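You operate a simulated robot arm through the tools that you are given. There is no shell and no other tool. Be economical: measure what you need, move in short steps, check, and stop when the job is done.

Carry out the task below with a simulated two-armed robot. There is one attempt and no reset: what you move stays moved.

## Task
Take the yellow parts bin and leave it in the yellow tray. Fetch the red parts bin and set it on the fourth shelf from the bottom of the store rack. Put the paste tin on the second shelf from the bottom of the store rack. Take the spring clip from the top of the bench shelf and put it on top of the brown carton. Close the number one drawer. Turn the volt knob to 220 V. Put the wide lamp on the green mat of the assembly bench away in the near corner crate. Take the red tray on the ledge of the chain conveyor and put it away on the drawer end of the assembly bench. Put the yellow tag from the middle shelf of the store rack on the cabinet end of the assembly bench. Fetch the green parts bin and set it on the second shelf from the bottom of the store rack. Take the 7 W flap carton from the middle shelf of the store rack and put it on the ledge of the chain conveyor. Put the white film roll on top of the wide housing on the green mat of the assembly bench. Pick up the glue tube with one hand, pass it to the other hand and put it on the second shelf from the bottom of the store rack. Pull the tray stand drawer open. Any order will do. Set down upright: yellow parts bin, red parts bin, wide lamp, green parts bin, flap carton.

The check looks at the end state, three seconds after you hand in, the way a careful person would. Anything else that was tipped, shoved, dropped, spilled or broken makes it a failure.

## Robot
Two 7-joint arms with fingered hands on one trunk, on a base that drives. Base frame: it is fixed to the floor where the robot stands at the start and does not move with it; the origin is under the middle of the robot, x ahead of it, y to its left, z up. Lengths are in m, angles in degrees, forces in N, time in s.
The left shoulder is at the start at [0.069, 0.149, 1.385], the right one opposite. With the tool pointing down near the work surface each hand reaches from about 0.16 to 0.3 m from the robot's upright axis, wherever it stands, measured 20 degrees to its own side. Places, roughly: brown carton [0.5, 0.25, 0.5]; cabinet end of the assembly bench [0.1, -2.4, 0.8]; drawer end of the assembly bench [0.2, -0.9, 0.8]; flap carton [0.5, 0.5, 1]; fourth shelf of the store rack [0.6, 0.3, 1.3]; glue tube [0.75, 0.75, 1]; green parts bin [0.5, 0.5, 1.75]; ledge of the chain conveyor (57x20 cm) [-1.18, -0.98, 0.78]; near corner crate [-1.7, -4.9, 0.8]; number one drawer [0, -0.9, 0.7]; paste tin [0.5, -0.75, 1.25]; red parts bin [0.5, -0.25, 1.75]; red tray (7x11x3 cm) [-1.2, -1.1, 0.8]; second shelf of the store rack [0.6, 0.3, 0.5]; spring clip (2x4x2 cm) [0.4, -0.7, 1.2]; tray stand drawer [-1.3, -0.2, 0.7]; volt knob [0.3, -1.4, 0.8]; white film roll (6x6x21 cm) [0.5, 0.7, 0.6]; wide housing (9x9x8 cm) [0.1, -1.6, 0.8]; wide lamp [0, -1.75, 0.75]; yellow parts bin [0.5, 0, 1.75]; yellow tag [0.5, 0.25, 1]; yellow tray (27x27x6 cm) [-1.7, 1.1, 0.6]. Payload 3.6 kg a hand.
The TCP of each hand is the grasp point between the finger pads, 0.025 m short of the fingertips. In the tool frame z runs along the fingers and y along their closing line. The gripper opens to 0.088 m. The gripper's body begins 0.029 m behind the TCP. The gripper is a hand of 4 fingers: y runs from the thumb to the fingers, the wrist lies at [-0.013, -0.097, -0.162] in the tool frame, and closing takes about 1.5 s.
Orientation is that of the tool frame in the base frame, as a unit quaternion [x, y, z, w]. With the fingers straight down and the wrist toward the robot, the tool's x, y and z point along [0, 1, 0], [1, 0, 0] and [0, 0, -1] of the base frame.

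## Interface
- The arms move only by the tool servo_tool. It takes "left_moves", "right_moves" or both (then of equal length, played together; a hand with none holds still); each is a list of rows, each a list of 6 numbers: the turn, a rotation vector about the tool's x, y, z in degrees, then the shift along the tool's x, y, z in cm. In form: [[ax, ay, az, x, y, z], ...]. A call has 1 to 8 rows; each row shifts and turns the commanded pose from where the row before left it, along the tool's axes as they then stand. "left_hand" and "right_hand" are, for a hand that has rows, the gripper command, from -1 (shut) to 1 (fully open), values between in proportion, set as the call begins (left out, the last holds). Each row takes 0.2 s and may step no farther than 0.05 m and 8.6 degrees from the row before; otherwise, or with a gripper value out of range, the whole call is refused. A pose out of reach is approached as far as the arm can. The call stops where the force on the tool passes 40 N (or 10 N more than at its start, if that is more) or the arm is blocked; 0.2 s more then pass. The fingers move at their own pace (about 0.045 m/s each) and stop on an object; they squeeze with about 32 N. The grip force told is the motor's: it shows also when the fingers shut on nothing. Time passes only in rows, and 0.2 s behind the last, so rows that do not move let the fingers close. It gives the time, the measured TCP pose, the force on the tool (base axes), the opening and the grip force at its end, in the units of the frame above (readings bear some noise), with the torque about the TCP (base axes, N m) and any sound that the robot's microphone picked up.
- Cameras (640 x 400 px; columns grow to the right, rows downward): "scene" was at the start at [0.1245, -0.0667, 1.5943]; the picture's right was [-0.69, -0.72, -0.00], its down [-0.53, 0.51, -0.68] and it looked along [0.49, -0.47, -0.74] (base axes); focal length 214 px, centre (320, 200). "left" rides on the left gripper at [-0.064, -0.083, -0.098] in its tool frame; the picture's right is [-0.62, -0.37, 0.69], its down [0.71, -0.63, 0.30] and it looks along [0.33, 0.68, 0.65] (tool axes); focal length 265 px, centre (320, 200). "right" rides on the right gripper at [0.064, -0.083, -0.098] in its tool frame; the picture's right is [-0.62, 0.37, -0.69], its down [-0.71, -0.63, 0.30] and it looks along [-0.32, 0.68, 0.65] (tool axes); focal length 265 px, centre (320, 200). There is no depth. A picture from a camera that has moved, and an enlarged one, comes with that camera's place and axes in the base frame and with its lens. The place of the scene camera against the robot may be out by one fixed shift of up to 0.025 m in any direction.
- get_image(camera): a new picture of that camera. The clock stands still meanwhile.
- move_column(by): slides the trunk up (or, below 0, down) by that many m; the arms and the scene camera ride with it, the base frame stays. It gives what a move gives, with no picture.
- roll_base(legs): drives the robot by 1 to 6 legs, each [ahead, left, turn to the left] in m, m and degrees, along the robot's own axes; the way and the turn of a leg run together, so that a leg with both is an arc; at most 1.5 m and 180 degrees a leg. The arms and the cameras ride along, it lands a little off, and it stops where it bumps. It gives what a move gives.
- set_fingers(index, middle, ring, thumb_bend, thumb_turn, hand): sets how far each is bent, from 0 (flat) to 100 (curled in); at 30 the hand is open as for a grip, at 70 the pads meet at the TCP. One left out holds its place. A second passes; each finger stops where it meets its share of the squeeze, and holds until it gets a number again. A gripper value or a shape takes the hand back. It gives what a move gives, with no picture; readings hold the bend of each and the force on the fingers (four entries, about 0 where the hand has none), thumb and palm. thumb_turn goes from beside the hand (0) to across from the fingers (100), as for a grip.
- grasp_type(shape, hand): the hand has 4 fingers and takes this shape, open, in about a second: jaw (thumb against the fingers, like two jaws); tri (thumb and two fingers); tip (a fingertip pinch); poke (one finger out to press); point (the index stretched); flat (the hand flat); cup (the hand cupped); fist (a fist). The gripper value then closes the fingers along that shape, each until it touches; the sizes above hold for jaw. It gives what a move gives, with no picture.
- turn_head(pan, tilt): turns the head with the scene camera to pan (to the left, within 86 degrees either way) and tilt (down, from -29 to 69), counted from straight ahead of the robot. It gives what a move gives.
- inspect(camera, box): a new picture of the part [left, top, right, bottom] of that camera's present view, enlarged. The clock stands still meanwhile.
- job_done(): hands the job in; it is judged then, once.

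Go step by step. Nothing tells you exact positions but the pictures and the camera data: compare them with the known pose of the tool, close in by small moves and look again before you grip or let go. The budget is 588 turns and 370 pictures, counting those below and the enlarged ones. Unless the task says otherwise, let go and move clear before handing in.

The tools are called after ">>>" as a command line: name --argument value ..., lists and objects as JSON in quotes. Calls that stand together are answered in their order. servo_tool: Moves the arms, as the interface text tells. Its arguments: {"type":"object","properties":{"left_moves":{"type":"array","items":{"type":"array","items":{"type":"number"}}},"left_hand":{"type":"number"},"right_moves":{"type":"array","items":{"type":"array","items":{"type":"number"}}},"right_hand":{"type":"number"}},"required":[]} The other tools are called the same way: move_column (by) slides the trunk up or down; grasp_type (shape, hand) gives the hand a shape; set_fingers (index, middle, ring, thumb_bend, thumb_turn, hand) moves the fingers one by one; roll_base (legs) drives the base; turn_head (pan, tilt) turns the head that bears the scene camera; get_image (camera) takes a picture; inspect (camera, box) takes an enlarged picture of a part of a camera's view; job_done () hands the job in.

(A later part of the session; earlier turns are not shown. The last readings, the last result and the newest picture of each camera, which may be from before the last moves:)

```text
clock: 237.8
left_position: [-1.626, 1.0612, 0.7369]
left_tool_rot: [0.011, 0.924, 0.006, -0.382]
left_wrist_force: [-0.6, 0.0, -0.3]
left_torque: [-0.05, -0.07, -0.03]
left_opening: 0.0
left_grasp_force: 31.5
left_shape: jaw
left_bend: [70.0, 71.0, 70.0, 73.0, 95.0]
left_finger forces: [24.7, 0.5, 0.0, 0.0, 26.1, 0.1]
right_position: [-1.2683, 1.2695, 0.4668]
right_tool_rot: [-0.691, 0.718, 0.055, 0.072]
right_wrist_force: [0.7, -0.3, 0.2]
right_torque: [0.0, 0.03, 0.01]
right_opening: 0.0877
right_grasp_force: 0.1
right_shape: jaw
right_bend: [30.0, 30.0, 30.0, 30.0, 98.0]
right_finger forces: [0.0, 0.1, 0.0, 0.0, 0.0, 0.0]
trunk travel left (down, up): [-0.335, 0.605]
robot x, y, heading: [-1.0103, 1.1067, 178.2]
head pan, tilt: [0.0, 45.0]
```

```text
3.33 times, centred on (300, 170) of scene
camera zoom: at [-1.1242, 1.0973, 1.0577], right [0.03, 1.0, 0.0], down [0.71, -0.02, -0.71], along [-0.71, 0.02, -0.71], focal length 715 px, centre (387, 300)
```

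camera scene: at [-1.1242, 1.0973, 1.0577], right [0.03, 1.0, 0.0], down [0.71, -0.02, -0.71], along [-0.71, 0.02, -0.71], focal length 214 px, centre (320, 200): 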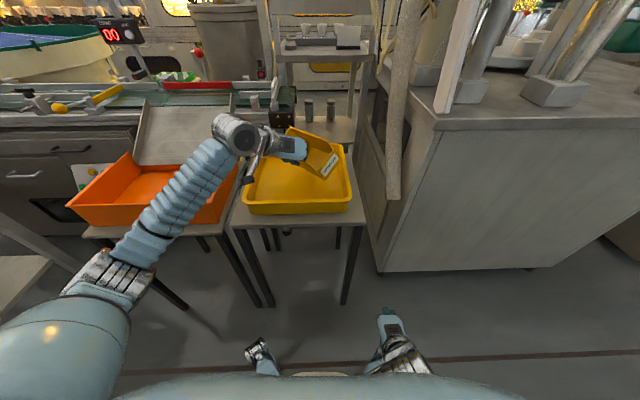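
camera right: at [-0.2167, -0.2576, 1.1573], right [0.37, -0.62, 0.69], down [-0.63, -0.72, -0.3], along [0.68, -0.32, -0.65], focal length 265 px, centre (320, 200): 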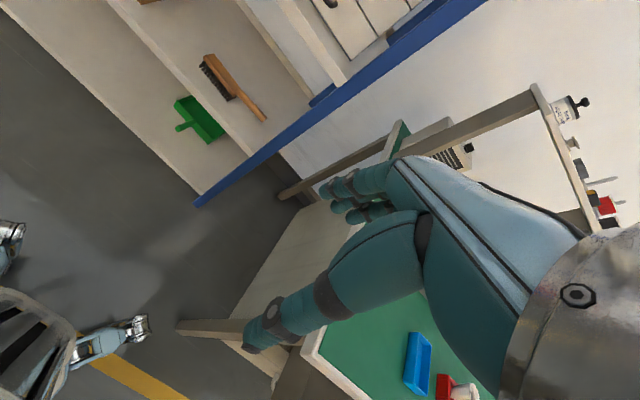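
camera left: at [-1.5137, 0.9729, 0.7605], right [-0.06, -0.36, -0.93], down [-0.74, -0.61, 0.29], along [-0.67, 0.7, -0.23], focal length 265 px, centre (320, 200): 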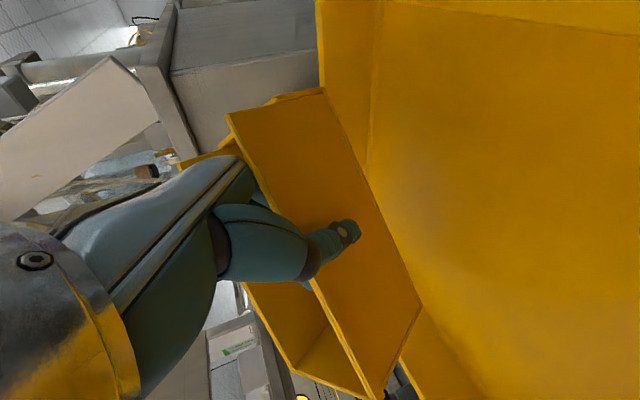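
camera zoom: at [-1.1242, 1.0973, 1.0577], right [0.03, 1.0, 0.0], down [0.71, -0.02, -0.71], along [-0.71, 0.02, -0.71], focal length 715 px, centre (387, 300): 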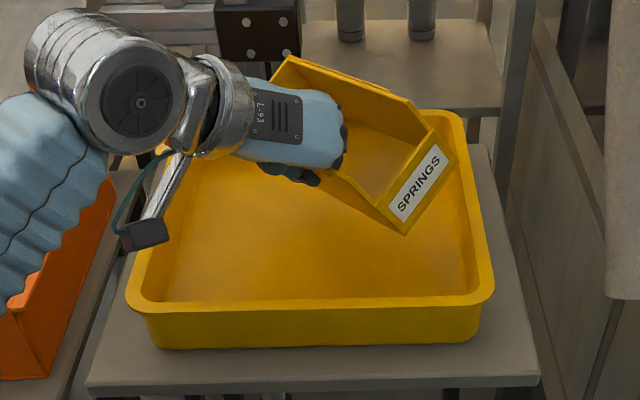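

The bin would be too close to the right rim; I shift it 5.5 cm left then lower.

>>> servo_tool --left_moves '[[0, 0, 0, 0.3, -2.8, 0.3], [0, 0, 0, 0.3, -2.7, 0.3], [0, 0, 0, -2.0, 0, 2.0], [0, 0, 0, 0, 0, 0]]'

>>> inspect --camera "scene" --box '[220, 110, 380, 230]'

```text
clock: 238.8
left_position: [-1.6364, 1.0037, 0.7087]
left_tool_rot: [0.011, 0.924, 0.005, -0.383]
left_wrist_force: [-0.7, 0.1, -0.8]
left_torque: [-0.07, -0.03, 0.01]
left_opening: 0.0002
left_grasp_force: 31.5
left_shape: jaw
left_bend: [70.0, 71.0, 70.0, 73.0, 95.0]
left_finger forces: [24.8, 0.3, 0.1, 0.0, 25.7, 0.0]
right_position: [-1.2701, 1.2689, 0.466]
right_tool_rot: [-0.691, 0.717, 0.055, 0.071]
right_wrist_force: [0.2, -0.1, 0.1]
right_torque: [0.01, 0.01, -0.03]
right_opening: 0.0878
right_grasp_force: 0.1
right_shape: jaw
right_bend: [30.0, 30.0, 30.0, 30.0, 98.0]
right_finger forces: [0.0, 0.0, 0.1, 0.0, 0.1, 0.1]
trunk travel left (down, up): [-0.335, 0.605]
robot x, y, heading: [-1.012, 1.1055, 178.6]
head pan, tilt: [0.0, 45.0]
```

```text
3.33 times, centred on (300, 170) of scene
camera zoom: at [-1.1241, 1.0971, 1.0577], right [0.03, 1.0, 0.0], down [0.71, -0.02, -0.71], along [-0.71, 0.02, -0.71], focal length 715 px, centre (387, 300)
```

zoom: 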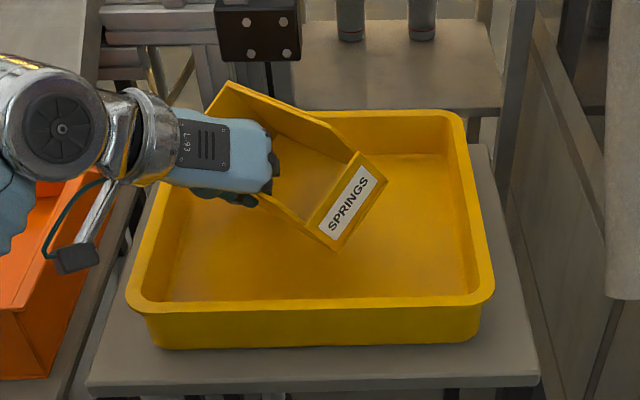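

>>> servo_tool --left_moves '[[0, 0, 0, -1.1, 0, 1.1], [0, 0, 0, -0.7, 0, 0.7], [0, 0, 0, -0.5, 0, 0.5], [0, 0, 0, 0, 0, 0]]'

>>> inspect --camera "scene" --box '[220, 110, 380, 230]'

```text
clock: 239.8
left_position: [-1.6362, 1.0041, 0.6769]
left_tool_rot: [0.011, 0.923, 0.007, -0.384]
left_wrist_force: [1.4, -0.3, 7.1]
left_torque: [0.01, 0.23, -0.09]
left_opening: 0.0
left_grasp_force: 31.9
left_shape: jaw
left_bend: [70.0, 71.0, 70.0, 74.0, 95.0]
left_finger forces: [28.9, 0.6, 0.0, 0.1, 26.2, 0.0]
right_position: [-1.2687, 1.2689, 0.4657]
right_tool_rot: [-0.69, 0.718, 0.056, 0.07]
right_wrist_force: [0.0, -0.4, -0.6]
right_torque: [-0.01, -0.02, 0.0]
right_opening: 0.0881
right_grasp_force: 0.0
right_shape: jaw
right_bend: [30.0, 30.0, 30.0, 30.0, 98.0]
right_finger forces: [0.0, 0.0, 0.0, 0.0, 0.0, 0.1]
trunk travel left (down, up): [-0.335, 0.605]
robot x, y, heading: [-1.0121, 1.1038, 178.0]
head pan, tilt: [0.0, 45.0]
```

```text
3.33 times, centred on (300, 170) of scene
camera zoom: at [-1.123, 1.0972, 1.0579], right [0.03, 1.0, 0.0], down [0.71, -0.02, -0.71], along [-0.71, 0.02, -0.71], focal length 715 px, centre (387, 300)
```

zoom: 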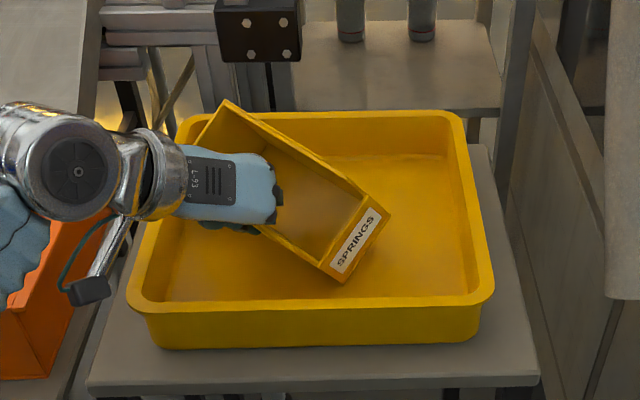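

>>> servo_tool --left_moves '[[0, 0, 0, -0.35, 0, 0.35], [0, 0, 0, 0, 0, 0]]'

>>> servo_tool --left_moves '[[0, 0, 0, 0, 0, 0], [0, 0, 0, 0, 0, 0], [0, 0, 0, 0, 0, 0], [0, 0, 0, 0, 0, 0], [0, 0, 0, 0, 0, 0], [0, 0, 0, 0, 0, 0], [0, 0, 0, 0, 0, 0]]' --left_hand 0.3

>>> inspect --camera "scene" --box '[220, 110, 380, 230]'

```text
clock: 240.3
left_position: [-1.636, 1.0043, 0.6749]
left_tool_rot: [0.01, 0.922, 0.007, -0.386]
left_wrist_force: [4.8, -3.0, 20.6]
left_torque: [0.17, 0.34, -0.14]
left_opening: 0.0
left_grasp_force: 31.9
left_shape: jaw
left_bend: [70.0, 71.0, 70.0, 74.0, 95.0]
left_finger forces: [36.4, 0.3, 0.1, 0.1, 27.9, 0.1]
right_position: [-1.2674, 1.2695, 0.4665]
right_tool_rot: [-0.691, 0.717, 0.057, 0.07]
right_wrist_force: [-0.2, -0.5, 0.3]
right_torque: [-0.01, 0.02, -0.01]
right_opening: 0.088
right_grasp_force: 0.1
right_shape: jaw
right_bend: [30.0, 30.0, 30.0, 30.0, 98.0]
right_finger forces: [0.1, 0.1, 0.0, 0.0, 0.0, 0.0]
trunk travel left (down, up): [-0.335, 0.605]
robot x, y, heading: [-1.0142, 1.1038, 178.4]
head pan, tilt: [0.0, 45.0]
```

```text
clock: 241.9
left_position: [-1.638, 1.004, 0.6697]
left_tool_rot: [0.011, 0.924, 0.007, -0.383]
left_wrist_force: [-0.2, 0.7, -0.1]
left_torque: [0.0, 0.01, 0.03]
left_opening: 0.0569
left_grasp_force: 0.1
left_shape: jaw
left_bend: [28.0, 39.0, 36.0, 62.0, 100.0]
left_finger forces: [0.2, 0.0, 0.0, 0.0, 0.0, 0.1]
right_position: [-1.2694, 1.2703, 0.4676]
right_tool_rot: [-0.691, 0.717, 0.055, 0.071]
right_wrist_force: [0.7, -0.1, 0.3]
right_torque: [0.0, -0.01, -0.02]
right_opening: 0.0877
right_grasp_force: 0.0
right_shape: jaw
right_bend: [30.0, 30.0, 30.0, 30.0, 98.0]
right_finger forces: [0.1, 0.0, 0.0, 0.0, 0.0, 0.0]
trunk travel left (down, up): [-0.335, 0.605]
robot x, y, heading: [-1.0127, 1.1081, 178.5]
head pan, tilt: [0.0, 45.0]
```

```text
3.33 times, centred on (300, 170) of scene
camera zoom: at [-1.1243, 1.0971, 1.0576], right [0.03, 1.0, 0.0], down [0.71, -0.02, -0.71], along [-0.71, 0.02, -0.71], focal length 715 px, centre (387, 300)
```

zoom: 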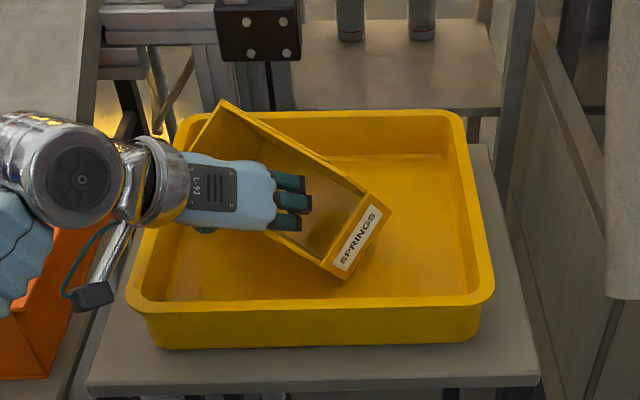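

It sits in the tray. I lift the hand straight out.

>>> servo_tool --left_moves '[[0, 0, 0, 1, 0, -1], [0, 0, 0, 1.5, 0, -1.5], [0, 0, 0, 2, 0, -2], [0, 0, 0, 2.5, 0, -2.5], [0, 0, 0, 2.5, 0, -2.5], [0, 0, 0, 0, 0, 0]]'

>>> inspect --camera "scene" --box '[220, 110, 380, 230]'

```text
clock: 243.3
left_position: [-1.6372, 1.0028, 0.8054]
left_tool_rot: [0.012, 0.924, 0.006, -0.383]
left_wrist_force: [-0.2, -0.1, -0.1]
left_torque: [-0.02, -0.03, -0.03]
left_opening: 0.0572
left_grasp_force: 0.2
left_shape: jaw
left_bend: [28.0, 39.0, 36.0, 62.0, 100.0]
left_finger forces: [0.0, 0.0, 0.1, 0.0, 0.0, 0.0]
right_position: [-1.2682, 1.2694, 0.467]
right_tool_rot: [-0.691, 0.717, 0.055, 0.071]
right_wrist_force: [0.0, -0.4, -0.5]
right_torque: [0.0, -0.02, 0.04]
right_opening: 0.0881
right_grasp_force: 0.1
right_shape: jaw
right_bend: [30.0, 30.0, 30.0, 30.0, 98.0]
right_finger forces: [0.1, 0.0, 0.0, 0.1, 0.1, 0.0]
trunk travel left (down, up): [-0.335, 0.605]
robot x, y, heading: [-1.0111, 1.1061, 178.5]
head pan, tilt: [0.0, 45.0]
```

```text
3.33 times, centred on (300, 170) of scene
camera zoom: at [-1.1243, 1.0969, 1.0576], right [0.03, 1.0, 0.0], down [0.71, -0.02, -0.71], along [-0.71, 0.02, -0.71], focal length 715 px, centre (387, 300)
```

zoom: 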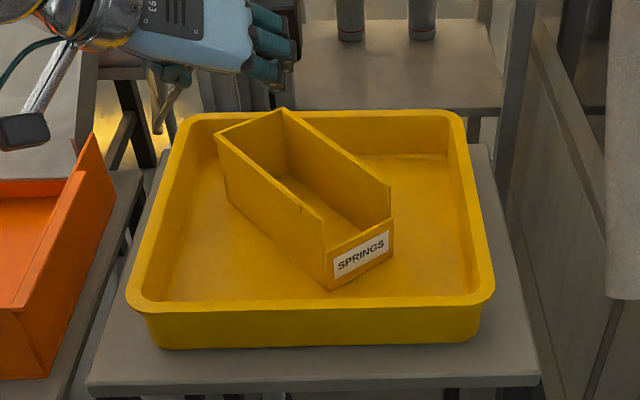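

Yellow bin done. I retract the arm and go look at the tray stand drawer.

>>> servo_tool --left_moves '[[0, 0, 0, -3.4, 0, -3.4], [0, 0, 0, -3.4, 0, -3.4], [0, 0, 0, -3.4, 0, -3.4], [0, 0, 0, -3.4, 0, -3.4], [0, 0, 0, 0, 0, 0]]' --left_hand 1

>>> roll_base --legs '[[-0.45, 0, 0], [0, 1.2, 1]]'

>>> turn_head --pan 0 --tilt 25

>>> get_image --camera "scene"

```text
clock: 244.6
left_position: [-1.443, 0.9971, 0.8044]
left_tool_rot: [0.011, 0.924, 0.006, -0.382]
left_wrist_force: [-0.2, 0.2, 0.6]
left_torque: [0.0, -0.01, -0.01]
left_opening: 0.0874
left_grasp_force: 0.0
left_shape: jaw
left_bend: [30.0, 30.0, 30.0, 30.0, 98.0]
left_finger forces: [0.0, 0.1, 0.0, 0.0, 0.1, 0.0]
right_position: [-1.2695, 1.2702, 0.4661]
right_tool_rot: [-0.692, 0.717, 0.054, 0.071]
right_wrist_force: [0.1, -0.1, 0.1]
right_torque: [0.06, 0.0, 0.01]
right_opening: 0.0878
right_grasp_force: 0.0
right_shape: jaw
right_bend: [30.0, 30.0, 30.0, 30.0, 98.0]
right_finger forces: [0.0, 0.0, 0.0, 0.0, 0.0, 0.0]
trunk travel left (down, up): [-0.335, 0.605]
robot x, y, heading: [-1.014, 1.1074, 178.2]
head pan, tilt: [0.0, 45.0]
```

```text
clock: 265.8
left_position: [-1.012, -0.2251, 0.8051]
left_tool_rot: [0.001, 0.924, 0.003, -0.383]
left_wrist_force: [-0.4, 0.2, -0.4]
left_torque: [0.03, 0.01, 0.03]
left_opening: 0.0877
left_grasp_force: 0.1
left_shape: jaw
left_bend: [30.0, 30.0, 30.0, 30.0, 98.0]
left_finger forces: [0.0, 0.0, 0.0, 0.0, 0.0, 0.1]
right_position: [-0.8431, 0.0501, 0.4664]
right_tool_rot: [-0.698, 0.71, 0.056, 0.071]
right_wrist_force: [0.3, -0.3, 0.0]
right_torque: [0.0, 0.02, -0.02]
right_opening: 0.0882
right_grasp_force: 0.1
right_shape: jaw
right_bend: [30.0, 30.0, 30.0, 30.0, 98.0]
right_finger forces: [0.0, 0.1, 0.0, 0.0, 0.0, 0.0]
trunk travel left (down, up): [-0.335, 0.605]
robot x, y, heading: [-0.5826, -0.1085, 179.7]
head pan, tilt: [0.0, 45.0]
```

```text
clock: 266.6
left_position: [-1.0129, -0.2247, 0.8049]
left_tool_rot: [0.002, 0.924, 0.002, -0.382]
left_wrist_force: [-0.9, 0.3, 0.6]
left_torque: [0.0, 0.0, 0.0]
left_opening: 0.0875
left_grasp_force: 0.0
left_shape: jaw
left_bend: [30.0, 30.0, 30.0, 30.0, 98.0]
left_finger forces: [0.1, 0.0, 0.0, 0.1, 0.0, 0.0]
right_position: [-0.8429, 0.052, 0.4667]
right_tool_rot: [-0.698, 0.71, 0.056, 0.071]
right_wrist_force: [0.0, 0.1, 0.0]
right_torque: [-0.02, -0.02, 0.02]
right_opening: 0.0878
right_grasp_force: 0.0
right_shape: jaw
right_bend: [30.0, 30.0, 30.0, 30.0, 98.0]
right_finger forces: [0.0, 0.0, 0.0, 0.1, 0.0, 0.1]
trunk travel left (down, up): [-0.335, 0.605]
robot x, y, heading: [-0.5814, -0.1085, 179.8]
head pan, tilt: [0.0, 25.0]
```

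```text
286 pictures are left
camera scene: at [-0.7062, -0.1191, 1.0881], right [0.01, 1.0, 0.0], down [0.42, 0.0, -0.91], along [-0.91, 0.01, -0.42], focal length 214 px, centre (320, 200)
```

scene: 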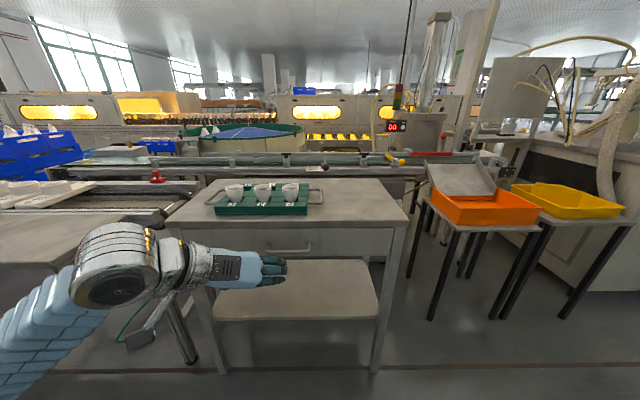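

The tray stand is in front, with a small bar handle on its drawer. I zoom in.

>>> inspect --camera "scene" --box '[180, 170, 420, 320]'

>>> get_image --camera "left"

```text
2.67 times, centred on (300, 245) of scene
camera zoom: at [-0.7062, -0.1191, 1.0881], right [0.01, 1.0, 0.0], down [0.42, 0.0, -0.91], along [-0.91, 0.01, -0.42], focal length 572 px, centre (373, 80)
```

zoom: 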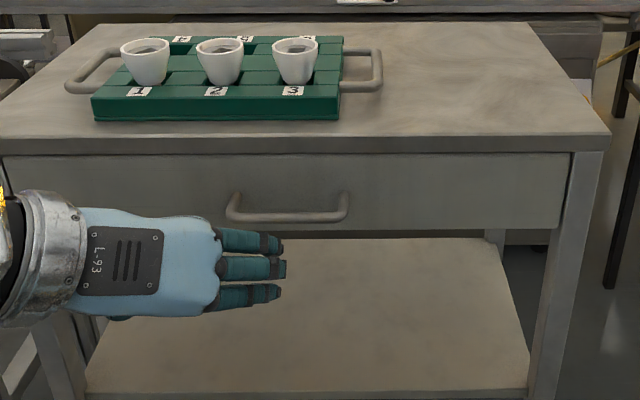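

```text
284 pictures are left
camera left: at [-0.8987, -0.3101, 0.8297], right [-0.05, -0.37, -0.93], down [-0.72, -0.63, 0.29], along [-0.69, 0.69, -0.23], focal length 265 px, centre (320, 200)
```

left: 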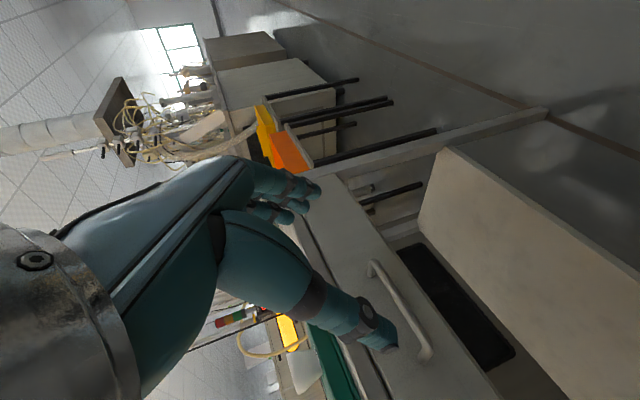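

The bar handle spans y -0.26…-0.14 at x≈-1.21, z≈0.705. I'll use the right hand pointing forward with the grip vertical: raise it, turn it 90°.

>>> roll_base --legs '[[0, 0.17, 0]]'

>>> servo_tool --right_moves '[[0, 0, 0, 0, 3, -3.5], [0, 0, 0, 0, 3, -3.5], [0, 0, 0, 0, 3, -3.5], [0, 0, 0, 0, 3, -3.5], [0, 0, 0, 0, 0, 0]]'

>>> servo_tool --right_moves '[[-8.2, 0, 0, 0, 0, 0], [-8.2, 0, 0, 0, 0, 0], [-8.2, 0, 0, 0, 0, 0], [-8.2, 0, 0, 0, 0, 0], [-8.2, 0, 0, 0, 0, 0], [-8.2, 0, 0, 0, 0, 0], [-8.2, 0, 0, 0, 0, 0], [-8.2, 0, 0, 0, 0, 0]]'

```text
clock: 269.4
left_position: [-1.012, -0.3919, 0.8049]
left_tool_rot: [-0.001, 0.924, 0.002, -0.383]
left_wrist_force: [0.2, -0.4, 0.8]
left_torque: [0.02, -0.01, 0.02]
left_opening: 0.0876
left_grasp_force: 0.1
left_shape: jaw
left_bend: [30.0, 30.0, 30.0, 30.0, 98.0]
left_finger forces: [0.0, 0.0, 0.0, 0.0, 0.0, 0.0]
right_position: [-0.8451, -0.1159, 0.4664]
right_tool_rot: [-0.7, 0.708, 0.056, 0.07]
right_wrist_force: [-0.7, -0.2, -0.3]
right_torque: [-0.01, 0.01, 0.05]
right_opening: 0.0879
right_grasp_force: 0.1
right_shape: jaw
right_bend: [30.0, 30.0, 30.0, 30.0, 98.0]
right_finger forces: [0.0, 0.0, 0.1, 0.0, 0.0, 0.0]
trunk travel left (down, up): [-0.335, 0.605]
robot x, y, heading: [-0.5832, -0.2737, 179.8]
head pan, tilt: [0.0, 25.0]
```

```text
clock: 270.6
left_position: [-1.0129, -0.3922, 0.8059]
left_tool_rot: [0.0, 0.924, 0.002, -0.383]
left_wrist_force: [-0.2, -0.3, -0.1]
left_torque: [-0.03, 0.03, 0.01]
left_opening: 0.088
left_grasp_force: 0.2
left_shape: jaw
left_bend: [30.0, 30.0, 30.0, 30.0, 98.0]
left_finger forces: [0.1, 0.0, 0.1, 0.0, 0.0, 0.0]
right_position: [-0.9723, -0.1387, 0.5869]
right_tool_rot: [-0.703, 0.703, 0.06, 0.084]
right_wrist_force: [-0.6, -0.9, 0.7]
right_torque: [0.01, 0.02, 0.01]
right_opening: 0.0878
right_grasp_force: 0.0
right_shape: jaw
right_bend: [30.0, 30.0, 30.0, 30.0, 98.0]
right_finger forces: [0.0, 0.0, 0.0, 0.1, 0.1, 0.0]
right hand out of reach, approached as far as the arm can: row 1, 2
trunk travel left (down, up): [-0.335, 0.605]
robot x, y, heading: [-0.583, -0.2754, 180.0]
head pan, tilt: [0.0, 25.0]
```

```text
clock: 272.3
left_position: [-1.0124, -0.3915, 0.8058]
left_tool_rot: [0.0, 0.924, 0.002, -0.383]
left_wrist_force: [-0.6, -0.7, 0.2]
left_torque: [0.0, -0.01, -0.03]
left_opening: 0.0874
left_grasp_force: 0.2
left_shape: jaw
left_bend: [30.0, 30.0, 30.0, 30.0, 98.0]
left_finger forces: [0.0, 0.0, 0.0, 0.0, 0.0, 0.0]
right_position: [-0.9601, -0.16, 0.5777]
right_tool_rot: [0.722, -0.486, -0.417, 0.263]
right_wrist_force: [-0.2, 0.2, 0.6]
right_torque: [-0.01, -0.01, 0.01]
right_opening: 0.0877
right_grasp_force: 0.0
right_shape: jaw
right_bend: [30.0, 30.0, 30.0, 30.0, 98.0]
right_finger forces: [0.1, 0.0, 0.1, 0.0, 0.0, 0.1]
right hand out of reach, approached as far as the arm can: row 2
trunk travel left (down, up): [-0.335, 0.605]
robot x, y, heading: [-0.5841, -0.2735, 179.9]
head pan, tilt: [0.0, 25.0]
stopped in row 8 (right hand): the arm was blocked; the commanded pose is now the measured one
```

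The hand is tilted about 60° forward with some roll; I correct the roll, then check.

>>> servo_tool --right_moves '[[0, 0, 7.7, 0, 2, -1], [0, 0, 7.7, 0, 2, -1], [0, 0, 7.7, 0, 2, -1], [0, 0, 0, 0, 0, 0]]'

>>> get_image --camera "right"

>>> get_image --camera "scene"

```text
clock: 272.9
left_position: [-1.0144, -0.3916, 0.8049]
left_tool_rot: [0.0, 0.924, 0.001, -0.382]
left_wrist_force: [0.3, 0.8, 0.1]
left_torque: [0.01, 0.03, 0.02]
left_opening: 0.0875
left_grasp_force: 0.1
left_shape: jaw
left_bend: [30.0, 30.0, 30.0, 30.0, 98.0]
left_finger forces: [0.1, 0.0, 0.1, 0.1, 0.0, 0.1]
right_position: [-0.9473, -0.1923, 0.6104]
right_tool_rot: [0.703, -0.509, -0.388, 0.309]
right_wrist_force: [-0.5, -1.7, -0.9]
right_torque: [0.0, -0.02, 0.03]
right_opening: 0.0879
right_grasp_force: 0.1
right_shape: jaw
right_bend: [30.0, 30.0, 30.0, 30.0, 98.0]
right_finger forces: [0.0, 0.0, 0.1, 0.0, 0.0, 0.0]
trunk travel left (down, up): [-0.335, 0.605]
robot x, y, heading: [-0.5861, -0.2724, 180.1]
head pan, tilt: [0.0, 25.0]
stopped in row 3 (right hand): the arm was blocked; the commanded pose is now the measured one
```

```text
283 pictures are left
camera right: at [-0.812, -0.225, 0.575], right [0.31, 0.51, 0.8], down [-0.09, 0.85, -0.51], along [-0.95, 0.08, 0.31], focal length 265 px, centre (320, 200)
```

right: 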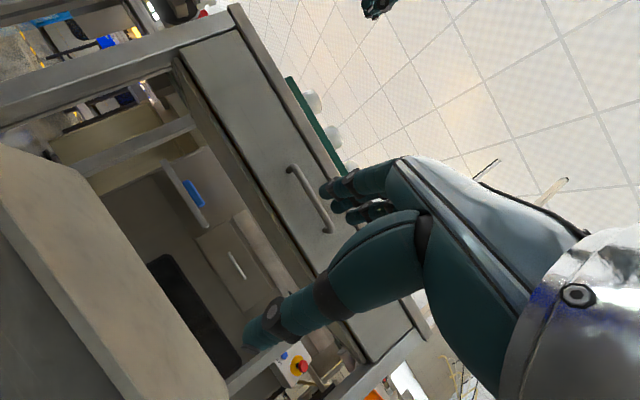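

```text
282 pictures are left
camera scene: at [-0.7071, -0.2867, 1.0882], right [0.0, 1.0, 0.0], down [0.42, 0.0, -0.91], along [-0.91, 0.0, -0.42], focal length 214 px, centre (320, 200)
```

scene: 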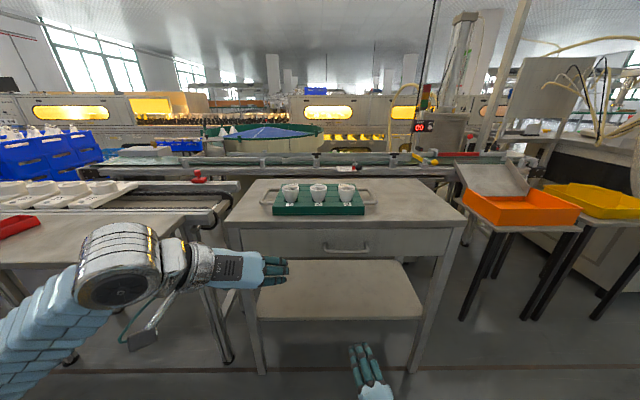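

I back the base a little and extend the arm so it has freedom, then level the hand.

>>> roll_base --legs '[[-0.1, 0, 0]]'

>>> servo_tool --right_moves '[[0, 0, 0, -1, 3.1, 1.6], [0, 0, 0, -1, 3.1, 1.6], [0, 0, 0, -1, 3.1, 1.6], [0, 0, 0, -1, 3.1, 1.6], [0, 0, 0, 0, 0, 0]]'

>>> servo_tool --right_moves '[[-8, 0, 4, 0, 0, 0], [-8, 0, 4, 0, 0, 0], [-8, 0, 4, 0, 0, 0], [0, 0, 4, 0, 0, 0], [0, 0, 0, 0, 0, 0]]'

```text
clock: 274.9
left_position: [-0.914, -0.392, 0.8059]
left_tool_rot: [-0.001, 0.924, 0.002, -0.382]
left_wrist_force: [0.0, -0.3, 0.3]
left_torque: [0.0, 0.01, 0.04]
left_opening: 0.0877
left_grasp_force: 0.0
left_shape: jaw
left_bend: [30.0, 30.0, 30.0, 30.0, 98.0]
left_finger forces: [0.1, 0.0, 0.0, 0.0, 0.0, 0.0]
right_position: [-0.8496, -0.1924, 0.6114]
right_tool_rot: [0.702, -0.509, -0.389, 0.31]
right_wrist_force: [-0.6, -0.1, 0.4]
right_torque: [0.01, 0.0, -0.01]
right_opening: 0.0879
right_grasp_force: 0.1
right_shape: jaw
right_bend: [30.0, 30.0, 30.0, 30.0, 98.0]
right_finger forces: [0.0, 0.0, 0.0, 0.0, 0.1, 0.0]
trunk travel left (down, up): [-0.335, 0.605]
robot x, y, heading: [-0.4816, -0.2759, 179.8]
head pan, tilt: [0.0, 25.0]
```

```text
clock: 276.1
left_position: [-0.9134, -0.3926, 0.8057]
left_tool_rot: [-0.001, 0.924, 0.001, -0.383]
left_wrist_force: [0.1, 0.3, 0.4]
left_torque: [-0.02, 0.01, 0.0]
left_opening: 0.0878
left_grasp_force: 0.1
left_shape: jaw
left_bend: [30.0, 30.0, 30.0, 30.0, 98.0]
left_finger forces: [0.0, 0.0, 0.0, 0.0, 0.0, 0.0]
right_position: [-0.9695, -0.1924, 0.692]
right_tool_rot: [0.702, -0.509, -0.389, 0.311]
right_wrist_force: [-0.3, 0.4, 0.8]
right_torque: [-0.01, -0.01, 0.0]
right_opening: 0.0879
right_grasp_force: 0.1
right_shape: jaw
right_bend: [30.0, 30.0, 30.0, 30.0, 98.0]
right_finger forces: [0.1, 0.1, 0.1, 0.1, 0.0, 0.1]
trunk travel left (down, up): [-0.335, 0.605]
robot x, y, heading: [-0.4801, -0.2779, 180.1]
head pan, tilt: [0.0, 25.0]
```

```text
refused: row 1 steps farther than a row can; nothing moved
```

>>> servo_tool --right_moves '[[-7, 0, 4, 0, 0, 0], [-7, 0, 4, 0, 0, 0], [-7, 0, 4, 0, 0, 0], [-6, 0, 4, 0, 0, 0], [0, 0, 0, 0, 0, 0]]'

>>> get_image --camera "right"

```text
clock: 277.2
left_position: [-0.9138, -0.392, 0.8053]
left_tool_rot: [0.0, 0.924, 0.002, -0.382]
left_wrist_force: [-0.5, 0.0, -0.3]
left_torque: [-0.01, 0.01, -0.01]
left_opening: 0.0876
left_grasp_force: 0.0
left_shape: jaw
left_bend: [30.0, 30.0, 30.0, 30.0, 98.0]
left_finger forces: [0.0, 0.1, 0.0, 0.1, 0.0, 0.1]
right_position: [-0.9591, -0.1957, 0.6641]
right_tool_rot: [0.59, -0.45, -0.461, 0.487]
right_wrist_force: [0.2, 0.9, -0.2]
right_torque: [-0.02, -0.03, 0.03]
right_opening: 0.088
right_grasp_force: 0.1
right_shape: jaw
right_bend: [30.0, 30.0, 30.0, 30.0, 98.0]
right_finger forces: [0.1, 0.1, 0.0, 0.1, 0.1, 0.0]
trunk travel left (down, up): [-0.335, 0.605]
robot x, y, heading: [-0.4855, -0.2722, 179.8]
head pan, tilt: [0.0, 25.0]
stopped in row 5 (right hand): the arm was blocked; the commanded pose is now the measured one
```

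```text
281 pictures are left
camera right: at [-0.8447, -0.2327, 0.5839], right [0.54, 0.67, 0.5], down [-0.37, 0.73, -0.58], along [-0.75, 0.13, 0.64], focal length 265 px, centre (320, 200)
```

right: 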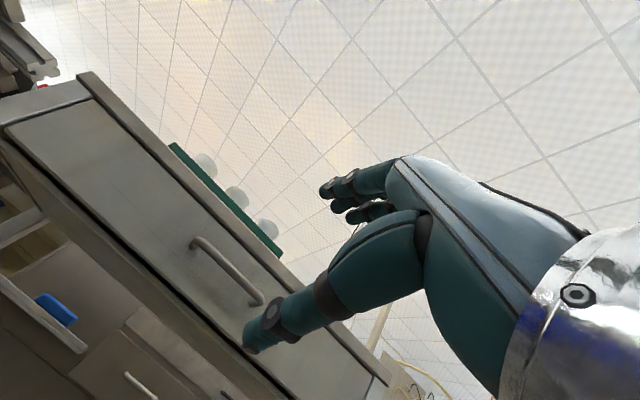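

The hand is now forward with the grip vertical; the bar sits at z≈0.694. I lift 3 cm, set a moderate opening, and drive forward 13 cm.

>>> servo_tool --right_moves '[[0, 0, 0, -0.2, 1.6, 0], [0, 0, 0, -0.2, 1.6, 0], [0, 0, 0, 0, 0, 0], [0, 0, 0, 0, 0, 0]]' --right_hand 0.3

>>> roll_base --legs '[[0.14, 0, 0]]'

>>> get_image --camera "right"

```text
clock: 278.2
left_position: [-0.9143, -0.3916, 0.8064]
left_tool_rot: [0.0, 0.924, 0.001, -0.383]
left_wrist_force: [-1.0, -1.4, 1.0]
left_torque: [-0.04, -0.01, -0.01]
left_opening: 0.0877
left_grasp_force: 0.1
left_shape: jaw
left_bend: [30.0, 30.0, 30.0, 30.0, 98.0]
left_finger forces: [0.1, 0.0, 0.0, 0.0, 0.0, 0.1]
right_position: [-0.9622, -0.1948, 0.6958]
right_tool_rot: [0.589, -0.451, -0.461, 0.487]
right_wrist_force: [-0.1, -0.3, 0.3]
right_torque: [0.02, -0.02, -0.01]
right_opening: 0.0578
right_grasp_force: 0.0
right_shape: jaw
right_bend: [28.0, 39.0, 35.0, 61.0, 100.0]
right_finger forces: [0.0, 0.0, 0.0, 0.1, 0.1, 0.0]
trunk travel left (down, up): [-0.335, 0.605]
robot x, y, heading: [-0.4816, -0.2755, 179.7]
head pan, tilt: [0.0, 25.0]
```

```text
clock: 280.6
left_position: [-1.0505, -0.3921, 0.8052]
left_tool_rot: [-0.001, 0.924, 0.001, -0.383]
left_wrist_force: [-0.5, -0.2, -1.0]
left_torque: [0.0, 0.05, 0.01]
left_opening: 0.0875
left_grasp_force: 0.1
left_shape: jaw
left_bend: [30.0, 30.0, 30.0, 30.0, 98.0]
left_finger forces: [0.0, 0.0, 0.0, 0.0, 0.0, 0.0]
right_position: [-1.0983, -0.1966, 0.6962]
right_tool_rot: [0.589, -0.451, -0.46, 0.489]
right_wrist_force: [-0.6, 0.1, 0.9]
right_torque: [0.01, 0.01, -0.02]
right_opening: 0.0575
right_grasp_force: 0.0
right_shape: jaw
right_bend: [28.0, 39.0, 35.0, 61.0, 100.0]
right_finger forces: [0.0, 0.0, 0.0, 0.0, 0.0, 0.0]
trunk travel left (down, up): [-0.335, 0.605]
robot x, y, heading: [-0.6205, -0.2779, 180.1]
head pan, tilt: [0.0, 25.0]
```

```text
280 pictures are left
camera right: at [-0.9846, -0.2336, 0.6162], right [0.54, 0.68, 0.5], down [-0.37, 0.73, -0.58], along [-0.75, 0.13, 0.64], focal length 265 px, centre (320, 200)
```

right: 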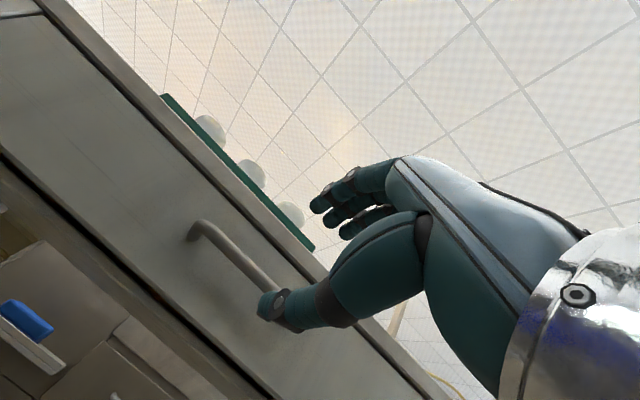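

>>> servo_tool --right_moves '[[0, 0, 0, -0.6, 0.1, 3.3], [0, 0, 0, -0.6, 0.1, 3.3], [0, 0, 0, -0.6, 0.1, 3.3], [0, 0, 0, 0, 0, 0]]'

>>> get_image --camera "right"

>>> inspect --camera "scene" --box '[240, 170, 480, 320]'

```text
clock: 281.6
left_position: [-1.0507, -0.392, 0.8064]
left_tool_rot: [-0.001, 0.924, 0.001, -0.384]
left_wrist_force: [-0.5, 0.0, 0.2]
left_torque: [0.0, -0.01, -0.04]
left_opening: 0.0881
left_grasp_force: 0.0
left_shape: jaw
left_bend: [30.0, 30.0, 30.0, 30.0, 98.0]
left_finger forces: [0.1, 0.0, 0.0, 0.0, 0.0, 0.1]
right_position: [-1.1997, -0.1959, 0.6911]
right_tool_rot: [0.588, -0.451, -0.461, 0.489]
right_wrist_force: [0.3, -0.1, -0.4]
right_torque: [0.03, -0.02, -0.01]
right_opening: 0.0573
right_grasp_force: 0.1
right_shape: jaw
right_bend: [28.0, 39.0, 35.0, 61.0, 100.0]
right_finger forces: [0.0, 0.1, 0.0, 0.0, 0.0, 0.1]
trunk travel left (down, up): [-0.335, 0.605]
robot x, y, heading: [-0.6265, -0.2777, 180.0]
head pan, tilt: [0.0, 25.0]
```

```text
279 pictures are left
camera right: at [-1.0851, -0.233, 0.6108], right [0.55, 0.68, 0.5], down [-0.37, 0.72, -0.58], along [-0.75, 0.13, 0.65], focal length 265 px, centre (320, 200)
```

right: 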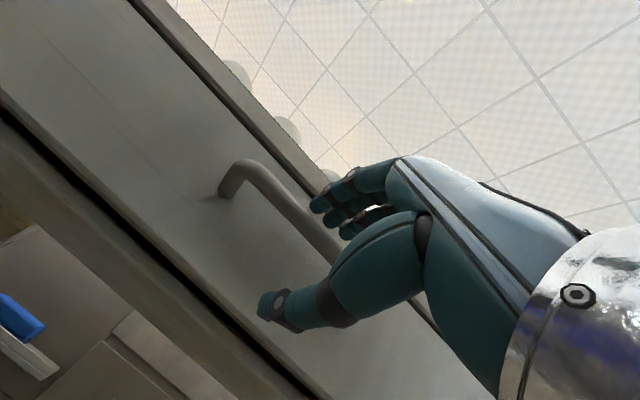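

```text
2.67 times, centred on (360, 245) of scene
camera zoom: at [-0.7435, -0.2874, 1.0884], right [0.0, 1.0, 0.0], down [0.42, 0.0, -0.91], along [-0.91, 0.0, -0.42], focal length 572 px, centre (213, 80)
```

zoom: 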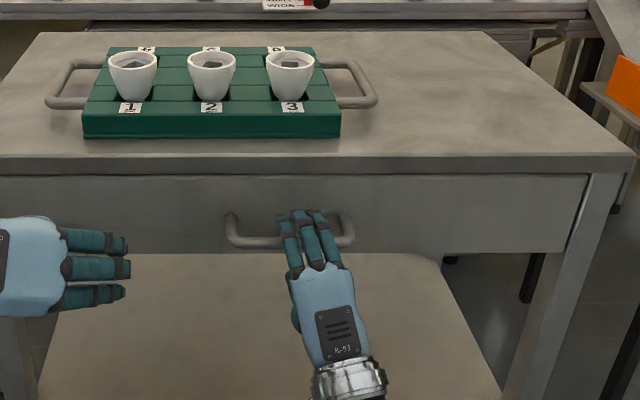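

Bar is between thumb and fingers. Close.

>>> servo_tool --right_moves '[[0, 0, 0, 0, 0, 0], [0, 0, 0, 0, 0, 0], [0, 0, 0, 0, 0, 0], [0, 0, 0, 0, 0, 0], [0, 0, 0, 0, 0, 0], [0, 0, 0, 0, 0, 0], [0, 0, 0, 0, 0, 0]]' --right_hand -1

>>> get_image --camera "right"

```text
clock: 283.2
left_position: [-1.0499, -0.3929, 0.8045]
left_tool_rot: [-0.001, 0.924, 0.001, -0.382]
left_wrist_force: [0.1, 0.0, -1.2]
left_torque: [0.01, 0.02, 0.0]
left_opening: 0.0874
left_grasp_force: 0.1
left_shape: jaw
left_bend: [30.0, 30.0, 30.0, 30.0, 98.0]
left_finger forces: [0.0, 0.0, 0.0, 0.0, 0.0, 0.0]
right_position: [-1.1998, -0.1956, 0.6882]
right_tool_rot: [0.589, -0.451, -0.459, 0.488]
right_wrist_force: [-3.8, 0.1, -4.1]
right_torque: [0.05, -0.07, 0.02]
right_opening: 0.0035
right_grasp_force: 32.5
right_shape: jaw
right_bend: [74.0, 60.0, 58.0, 36.0, 100.0]
right_finger forces: [13.6, 5.8, 3.1, 0.0, 28.8, 0.0]
trunk travel left (down, up): [-0.335, 0.605]
robot x, y, heading: [-0.6228, -0.2751, 180.1]
head pan, tilt: [0.0, 25.0]
```

```text
277 pictures are left
camera right: at [-1.0855, -0.2329, 0.6091], right [0.54, 0.68, 0.5], down [-0.37, 0.73, -0.58], along [-0.76, 0.13, 0.64], focal length 265 px, centre (320, 200)
```

right: 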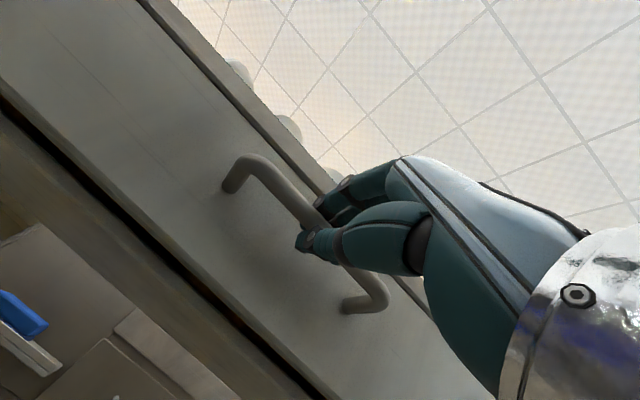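

Gripped the bar. Pull.

>>> servo_tool --right_moves '[[0, 0, 0, 0.5, -0.25, -2.9], [0, 0, 0, 0.5, -0.25, -2.9], [0, 0, 0, 0.5, -0.25, -2.9], [0, 0, 0, 0, 0, 0]]'

>>> get_image --camera "scene"

```text
clock: 284.2
left_position: [-1.0515, -0.3931, 0.8033]
left_tool_rot: [-0.001, 0.925, 0.002, -0.381]
left_wrist_force: [0.4, 0.6, 0.5]
left_torque: [-0.01, 0.0, 0.0]
left_opening: 0.0876
left_grasp_force: 0.1
left_shape: jaw
left_bend: [30.0, 30.0, 30.0, 30.0, 98.0]
left_finger forces: [0.0, 0.0, 0.1, 0.0, 0.1, 0.1]
right_position: [-1.1105, -0.1953, 0.69]
right_tool_rot: [0.59, -0.452, -0.459, 0.487]
right_wrist_force: [-1.6, -0.8, -14.4]
right_torque: [0.13, -0.16, 0.06]
right_opening: 0.0026
right_grasp_force: 32.1
right_shape: jaw
right_bend: [75.0, 61.0, 62.0, 35.0, 100.0]
right_finger forces: [13.2, 5.3, 3.0, 0.1, 33.7, 0.0]
trunk travel left (down, up): [-0.335, 0.605]
robot x, y, heading: [-0.6235, -0.2783, 179.9]
head pan, tilt: [0.0, 25.0]
```

```text
276 pictures are left
camera scene: at [-0.7461, -0.2873, 1.0878], right [0.0, 1.0, 0.0], down [0.42, 0.0, -0.91], along [-0.91, 0.0, -0.42], focal length 214 px, centre (320, 200)
```

scene: 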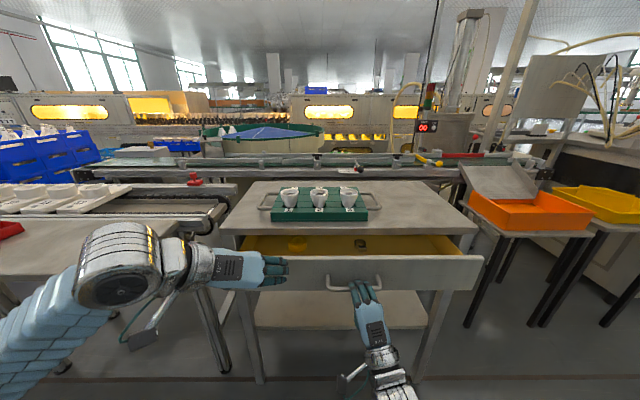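

The drawer opens. I pull on by backing the base 14 cm.

>>> roll_base --legs '[[-0.14, 0, 0]]'

>>> get_image --camera "scene"

```text
clock: 286.4
left_position: [-0.9208, -0.394, 0.8045]
left_tool_rot: [-0.002, 0.924, 0.002, -0.382]
left_wrist_force: [0.8, 0.6, 0.5]
left_torque: [-0.05, 0.02, 0.02]
left_opening: 0.0874
left_grasp_force: 0.1
left_shape: jaw
left_bend: [30.0, 30.0, 30.0, 30.0, 98.0]
left_finger forces: [0.0, 0.0, 0.1, 0.0, 0.0, 0.1]
right_position: [-0.9834, -0.1947, 0.6888]
right_tool_rot: [0.593, -0.454, -0.458, 0.482]
right_wrist_force: [-22.4, -2.0, 0.8]
right_torque: [0.08, -0.21, 0.05]
right_opening: 0.0025
right_grasp_force: 32.2
right_shape: jaw
right_bend: [74.0, 60.0, 61.0, 36.0, 100.0]
right_finger forces: [18.1, 7.8, 4.9, 0.0, 27.7, 0.0]
trunk travel left (down, up): [-0.335, 0.605]
robot x, y, heading: [-0.4898, -0.2754, -179.7]
head pan, tilt: [0.0, 25.0]
stopped in leg 1: the force on the tool passed its limit at 46 N (the readings are from after the stop); the commanded pose is now the measured one
```

```text
275 pictures are left
camera scene: at [-0.6178, -0.2881, 1.088], right [0.0, 1.0, 0.0], down [0.42, 0.0, -0.91], along [-0.91, 0.0, -0.42], focal length 214 px, centre (320, 200)
```

scene: 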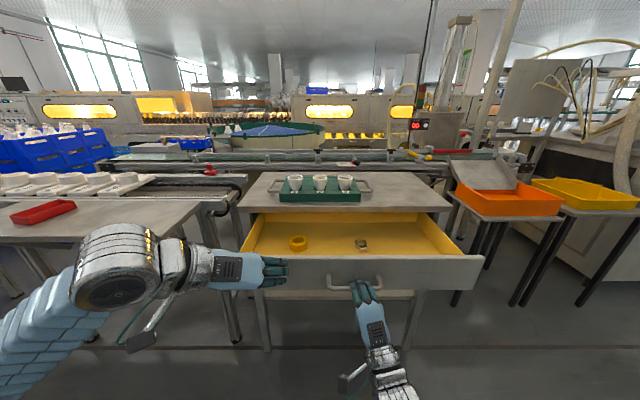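

The drawer is at its stop. I release and back away.

>>> servo_tool --right_moves '[[0, 0, 0, 0, 0, 0], [0, 0, 0, 0, 0, 0], [0, 0, 0, 0, 0, 0], [0, 0, 0, 0, 0, 0], [0, 0, 0, 0, 0, 0], [0, 0, 0, 0, 0, 0]]' --right_hand 0.5

>>> roll_base --legs '[[-0.15, 0, 0]]'

>>> get_image --camera "scene"

```text
clock: 287.8
left_position: [-0.9197, -0.393, 0.8052]
left_tool_rot: [-0.002, 0.924, 0.0, -0.382]
left_wrist_force: [0.4, -0.3, -0.3]
left_torque: [0.01, 0.01, -0.02]
left_opening: 0.0875
left_grasp_force: 0.0
left_shape: jaw
left_bend: [30.0, 30.0, 30.0, 30.0, 98.0]
left_finger forces: [0.0, 0.0, 0.0, 0.1, 0.0, 0.1]
right_position: [-0.981, -0.1935, 0.6899]
right_tool_rot: [0.593, -0.452, -0.458, 0.485]
right_wrist_force: [0.0, 0.1, 1.1]
right_torque: [-0.01, -0.03, 0.02]
right_opening: 0.0658
right_grasp_force: 0.0
right_shape: jaw
right_bend: [27.0, 36.0, 33.0, 54.0, 99.0]
right_finger forces: [0.0, 0.0, 0.0, 0.0, 0.0, 0.1]
trunk travel left (down, up): [-0.335, 0.605]
robot x, y, heading: [-0.4897, -0.2746, -179.9]
head pan, tilt: [0.0, 25.0]
```

```text
clock: 290.4
left_position: [-0.7699, -0.3914, 0.8059]
left_tool_rot: [-0.001, 0.924, 0.0, -0.383]
left_wrist_force: [-0.4, -0.3, 0.4]
left_torque: [-0.01, 0.02, -0.02]
left_opening: 0.0878
left_grasp_force: 0.2
left_shape: jaw
left_bend: [30.0, 30.0, 30.0, 30.0, 98.0]
left_finger forces: [0.0, 0.1, 0.0, 0.1, 0.1, 0.0]
right_position: [-0.8314, -0.1928, 0.691]
right_tool_rot: [0.59, -0.453, -0.46, 0.484]
right_wrist_force: [-0.4, -0.6, -0.4]
right_torque: [-0.02, -0.04, -0.02]
right_opening: 0.0655
right_grasp_force: 0.0
right_shape: jaw
right_bend: [27.0, 36.0, 33.0, 54.0, 99.0]
right_finger forces: [0.1, 0.0, 0.1, 0.1, 0.0, 0.1]
trunk travel left (down, up): [-0.335, 0.605]
robot x, y, heading: [-0.3388, -0.2758, 180.1]
head pan, tilt: [0.0, 25.0]
```

```text
274 pictures are left
camera scene: at [-0.4634, -0.2868, 1.0883], right [0.0, 1.0, 0.0], down [0.42, 0.0, -0.91], along [-0.91, 0.0, -0.42], focal length 214 px, centre (320, 200)
```

scene: 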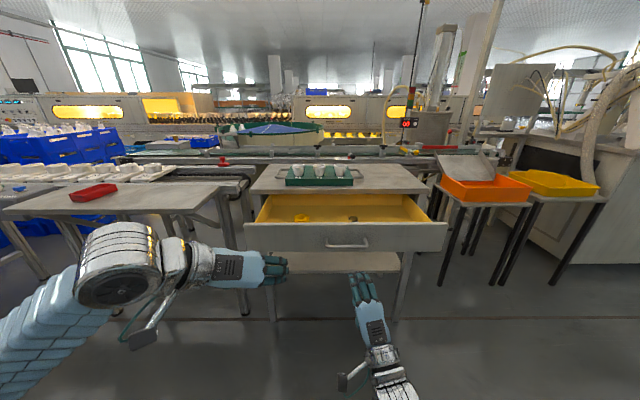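

Drawer done. I move away from it and turn to face the rack.

>>> roll_base --legs '[[0, -0.45, 0], [0.2, 0, 0], [0, 0, -90], [0, 0, -90]]'

>>> servo_tool --right_moves '[[0, 0, -8.5, 0, 0, 0], [0, 0, -8.5, 0, 0, 0], [0, 0, -8.5, 0, 0, 0], [0, 0, -8.5, 0, 0, 0], [0, 0, -8.5, 0, 0, 0], [0, 0, -8.5, 0, 0, 0], [0, 0, -8.5, 0, 0, 0], [0, 0, -8.5, 0, 0, 0]]' --right_hand 1

>>> move_column --by 0.2

```text
clock: 319.1
left_position: [-0.1083, 0.292, 0.8061]
left_tool_rot: [0.924, 0.008, 0.383, -0.002]
left_wrist_force: [-0.2, -0.5, -0.3]
left_torque: [0.02, -0.02, 0.02]
left_opening: 0.0874
left_grasp_force: 0.0
left_shape: jaw
left_bend: [30.0, 30.0, 30.0, 30.0, 98.0]
left_finger forces: [0.0, 0.0, 0.1, 0.0, 0.0, 0.0]
right_position: [-0.0431, 0.0931, 0.6903]
right_tool_rot: [0.449, 0.594, 0.486, 0.456]
right_wrist_force: [-0.6, 0.0, 0.0]
right_torque: [0.0, 0.01, -0.01]
right_opening: 0.066
right_grasp_force: 0.0
right_shape: jaw
right_bend: [27.0, 36.0, 33.0, 54.0, 99.0]
right_finger forces: [0.0, 0.1, 0.1, 0.1, 0.0, 0.0]
trunk travel left (down, up): [-0.335, 0.605]
robot x, y, heading: [-0.5382, 0.1697, 0.7]
head pan, tilt: [0.0, 25.0]
```

```text
clock: 320.9
left_position: [-0.1071, 0.2924, 0.8058]
left_tool_rot: [0.924, 0.006, 0.382, -0.001]
left_wrist_force: [-0.1, 0.1, 0.0]
left_torque: [-0.05, 0.02, -0.01]
left_opening: 0.0877
left_grasp_force: 0.1
left_shape: jaw
left_bend: [30.0, 30.0, 30.0, 30.0, 98.0]
left_finger forces: [0.0, 0.0, 0.1, 0.0, 0.1, 0.1]
right_position: [-0.0435, 0.0928, 0.6905]
right_tool_rot: [0.04, 0.744, 0.148, 0.65]
right_wrist_force: [-0.2, 0.5, 0.7]
right_torque: [0.0, -0.02, 0.02]
right_opening: 0.0876
right_grasp_force: 0.1
right_shape: jaw
right_bend: [30.0, 30.0, 30.0, 30.0, 98.0]
right_finger forces: [0.0, 0.0, 0.0, 0.0, 0.0, 0.1]
trunk travel left (down, up): [-0.335, 0.605]
robot x, y, heading: [-0.5367, 0.1669, 1.0]
head pan, tilt: [0.0, 25.0]
```

```text
clock: 323.1
left_position: [-0.1088, 0.2929, 1.0057]
left_tool_rot: [0.924, 0.006, 0.382, -0.001]
left_wrist_force: [-0.3, 1.1, -0.5]
left_torque: [0.0, 0.03, 0.03]
left_opening: 0.088
left_grasp_force: 0.1
left_shape: jaw
left_bend: [30.0, 30.0, 30.0, 30.0, 98.0]
left_finger forces: [0.0, 0.1, 0.1, 0.0, 0.0, 0.1]
right_position: [-0.0436, 0.0935, 0.8896]
right_tool_rot: [0.04, 0.743, 0.149, 0.651]
right_wrist_force: [-0.7, -0.2, -0.6]
right_torque: [0.01, 0.02, 0.03]
right_opening: 0.0875
right_grasp_force: 0.2
right_shape: jaw
right_bend: [30.0, 30.0, 30.0, 30.0, 98.0]
right_finger forces: [0.0, 0.1, 0.1, 0.0, 0.0, 0.0]
trunk travel left (down, up): [-0.535, 0.405]
robot x, y, heading: [-0.5364, 0.1659, 0.8]
head pan, tilt: [0.0, 25.0]
```

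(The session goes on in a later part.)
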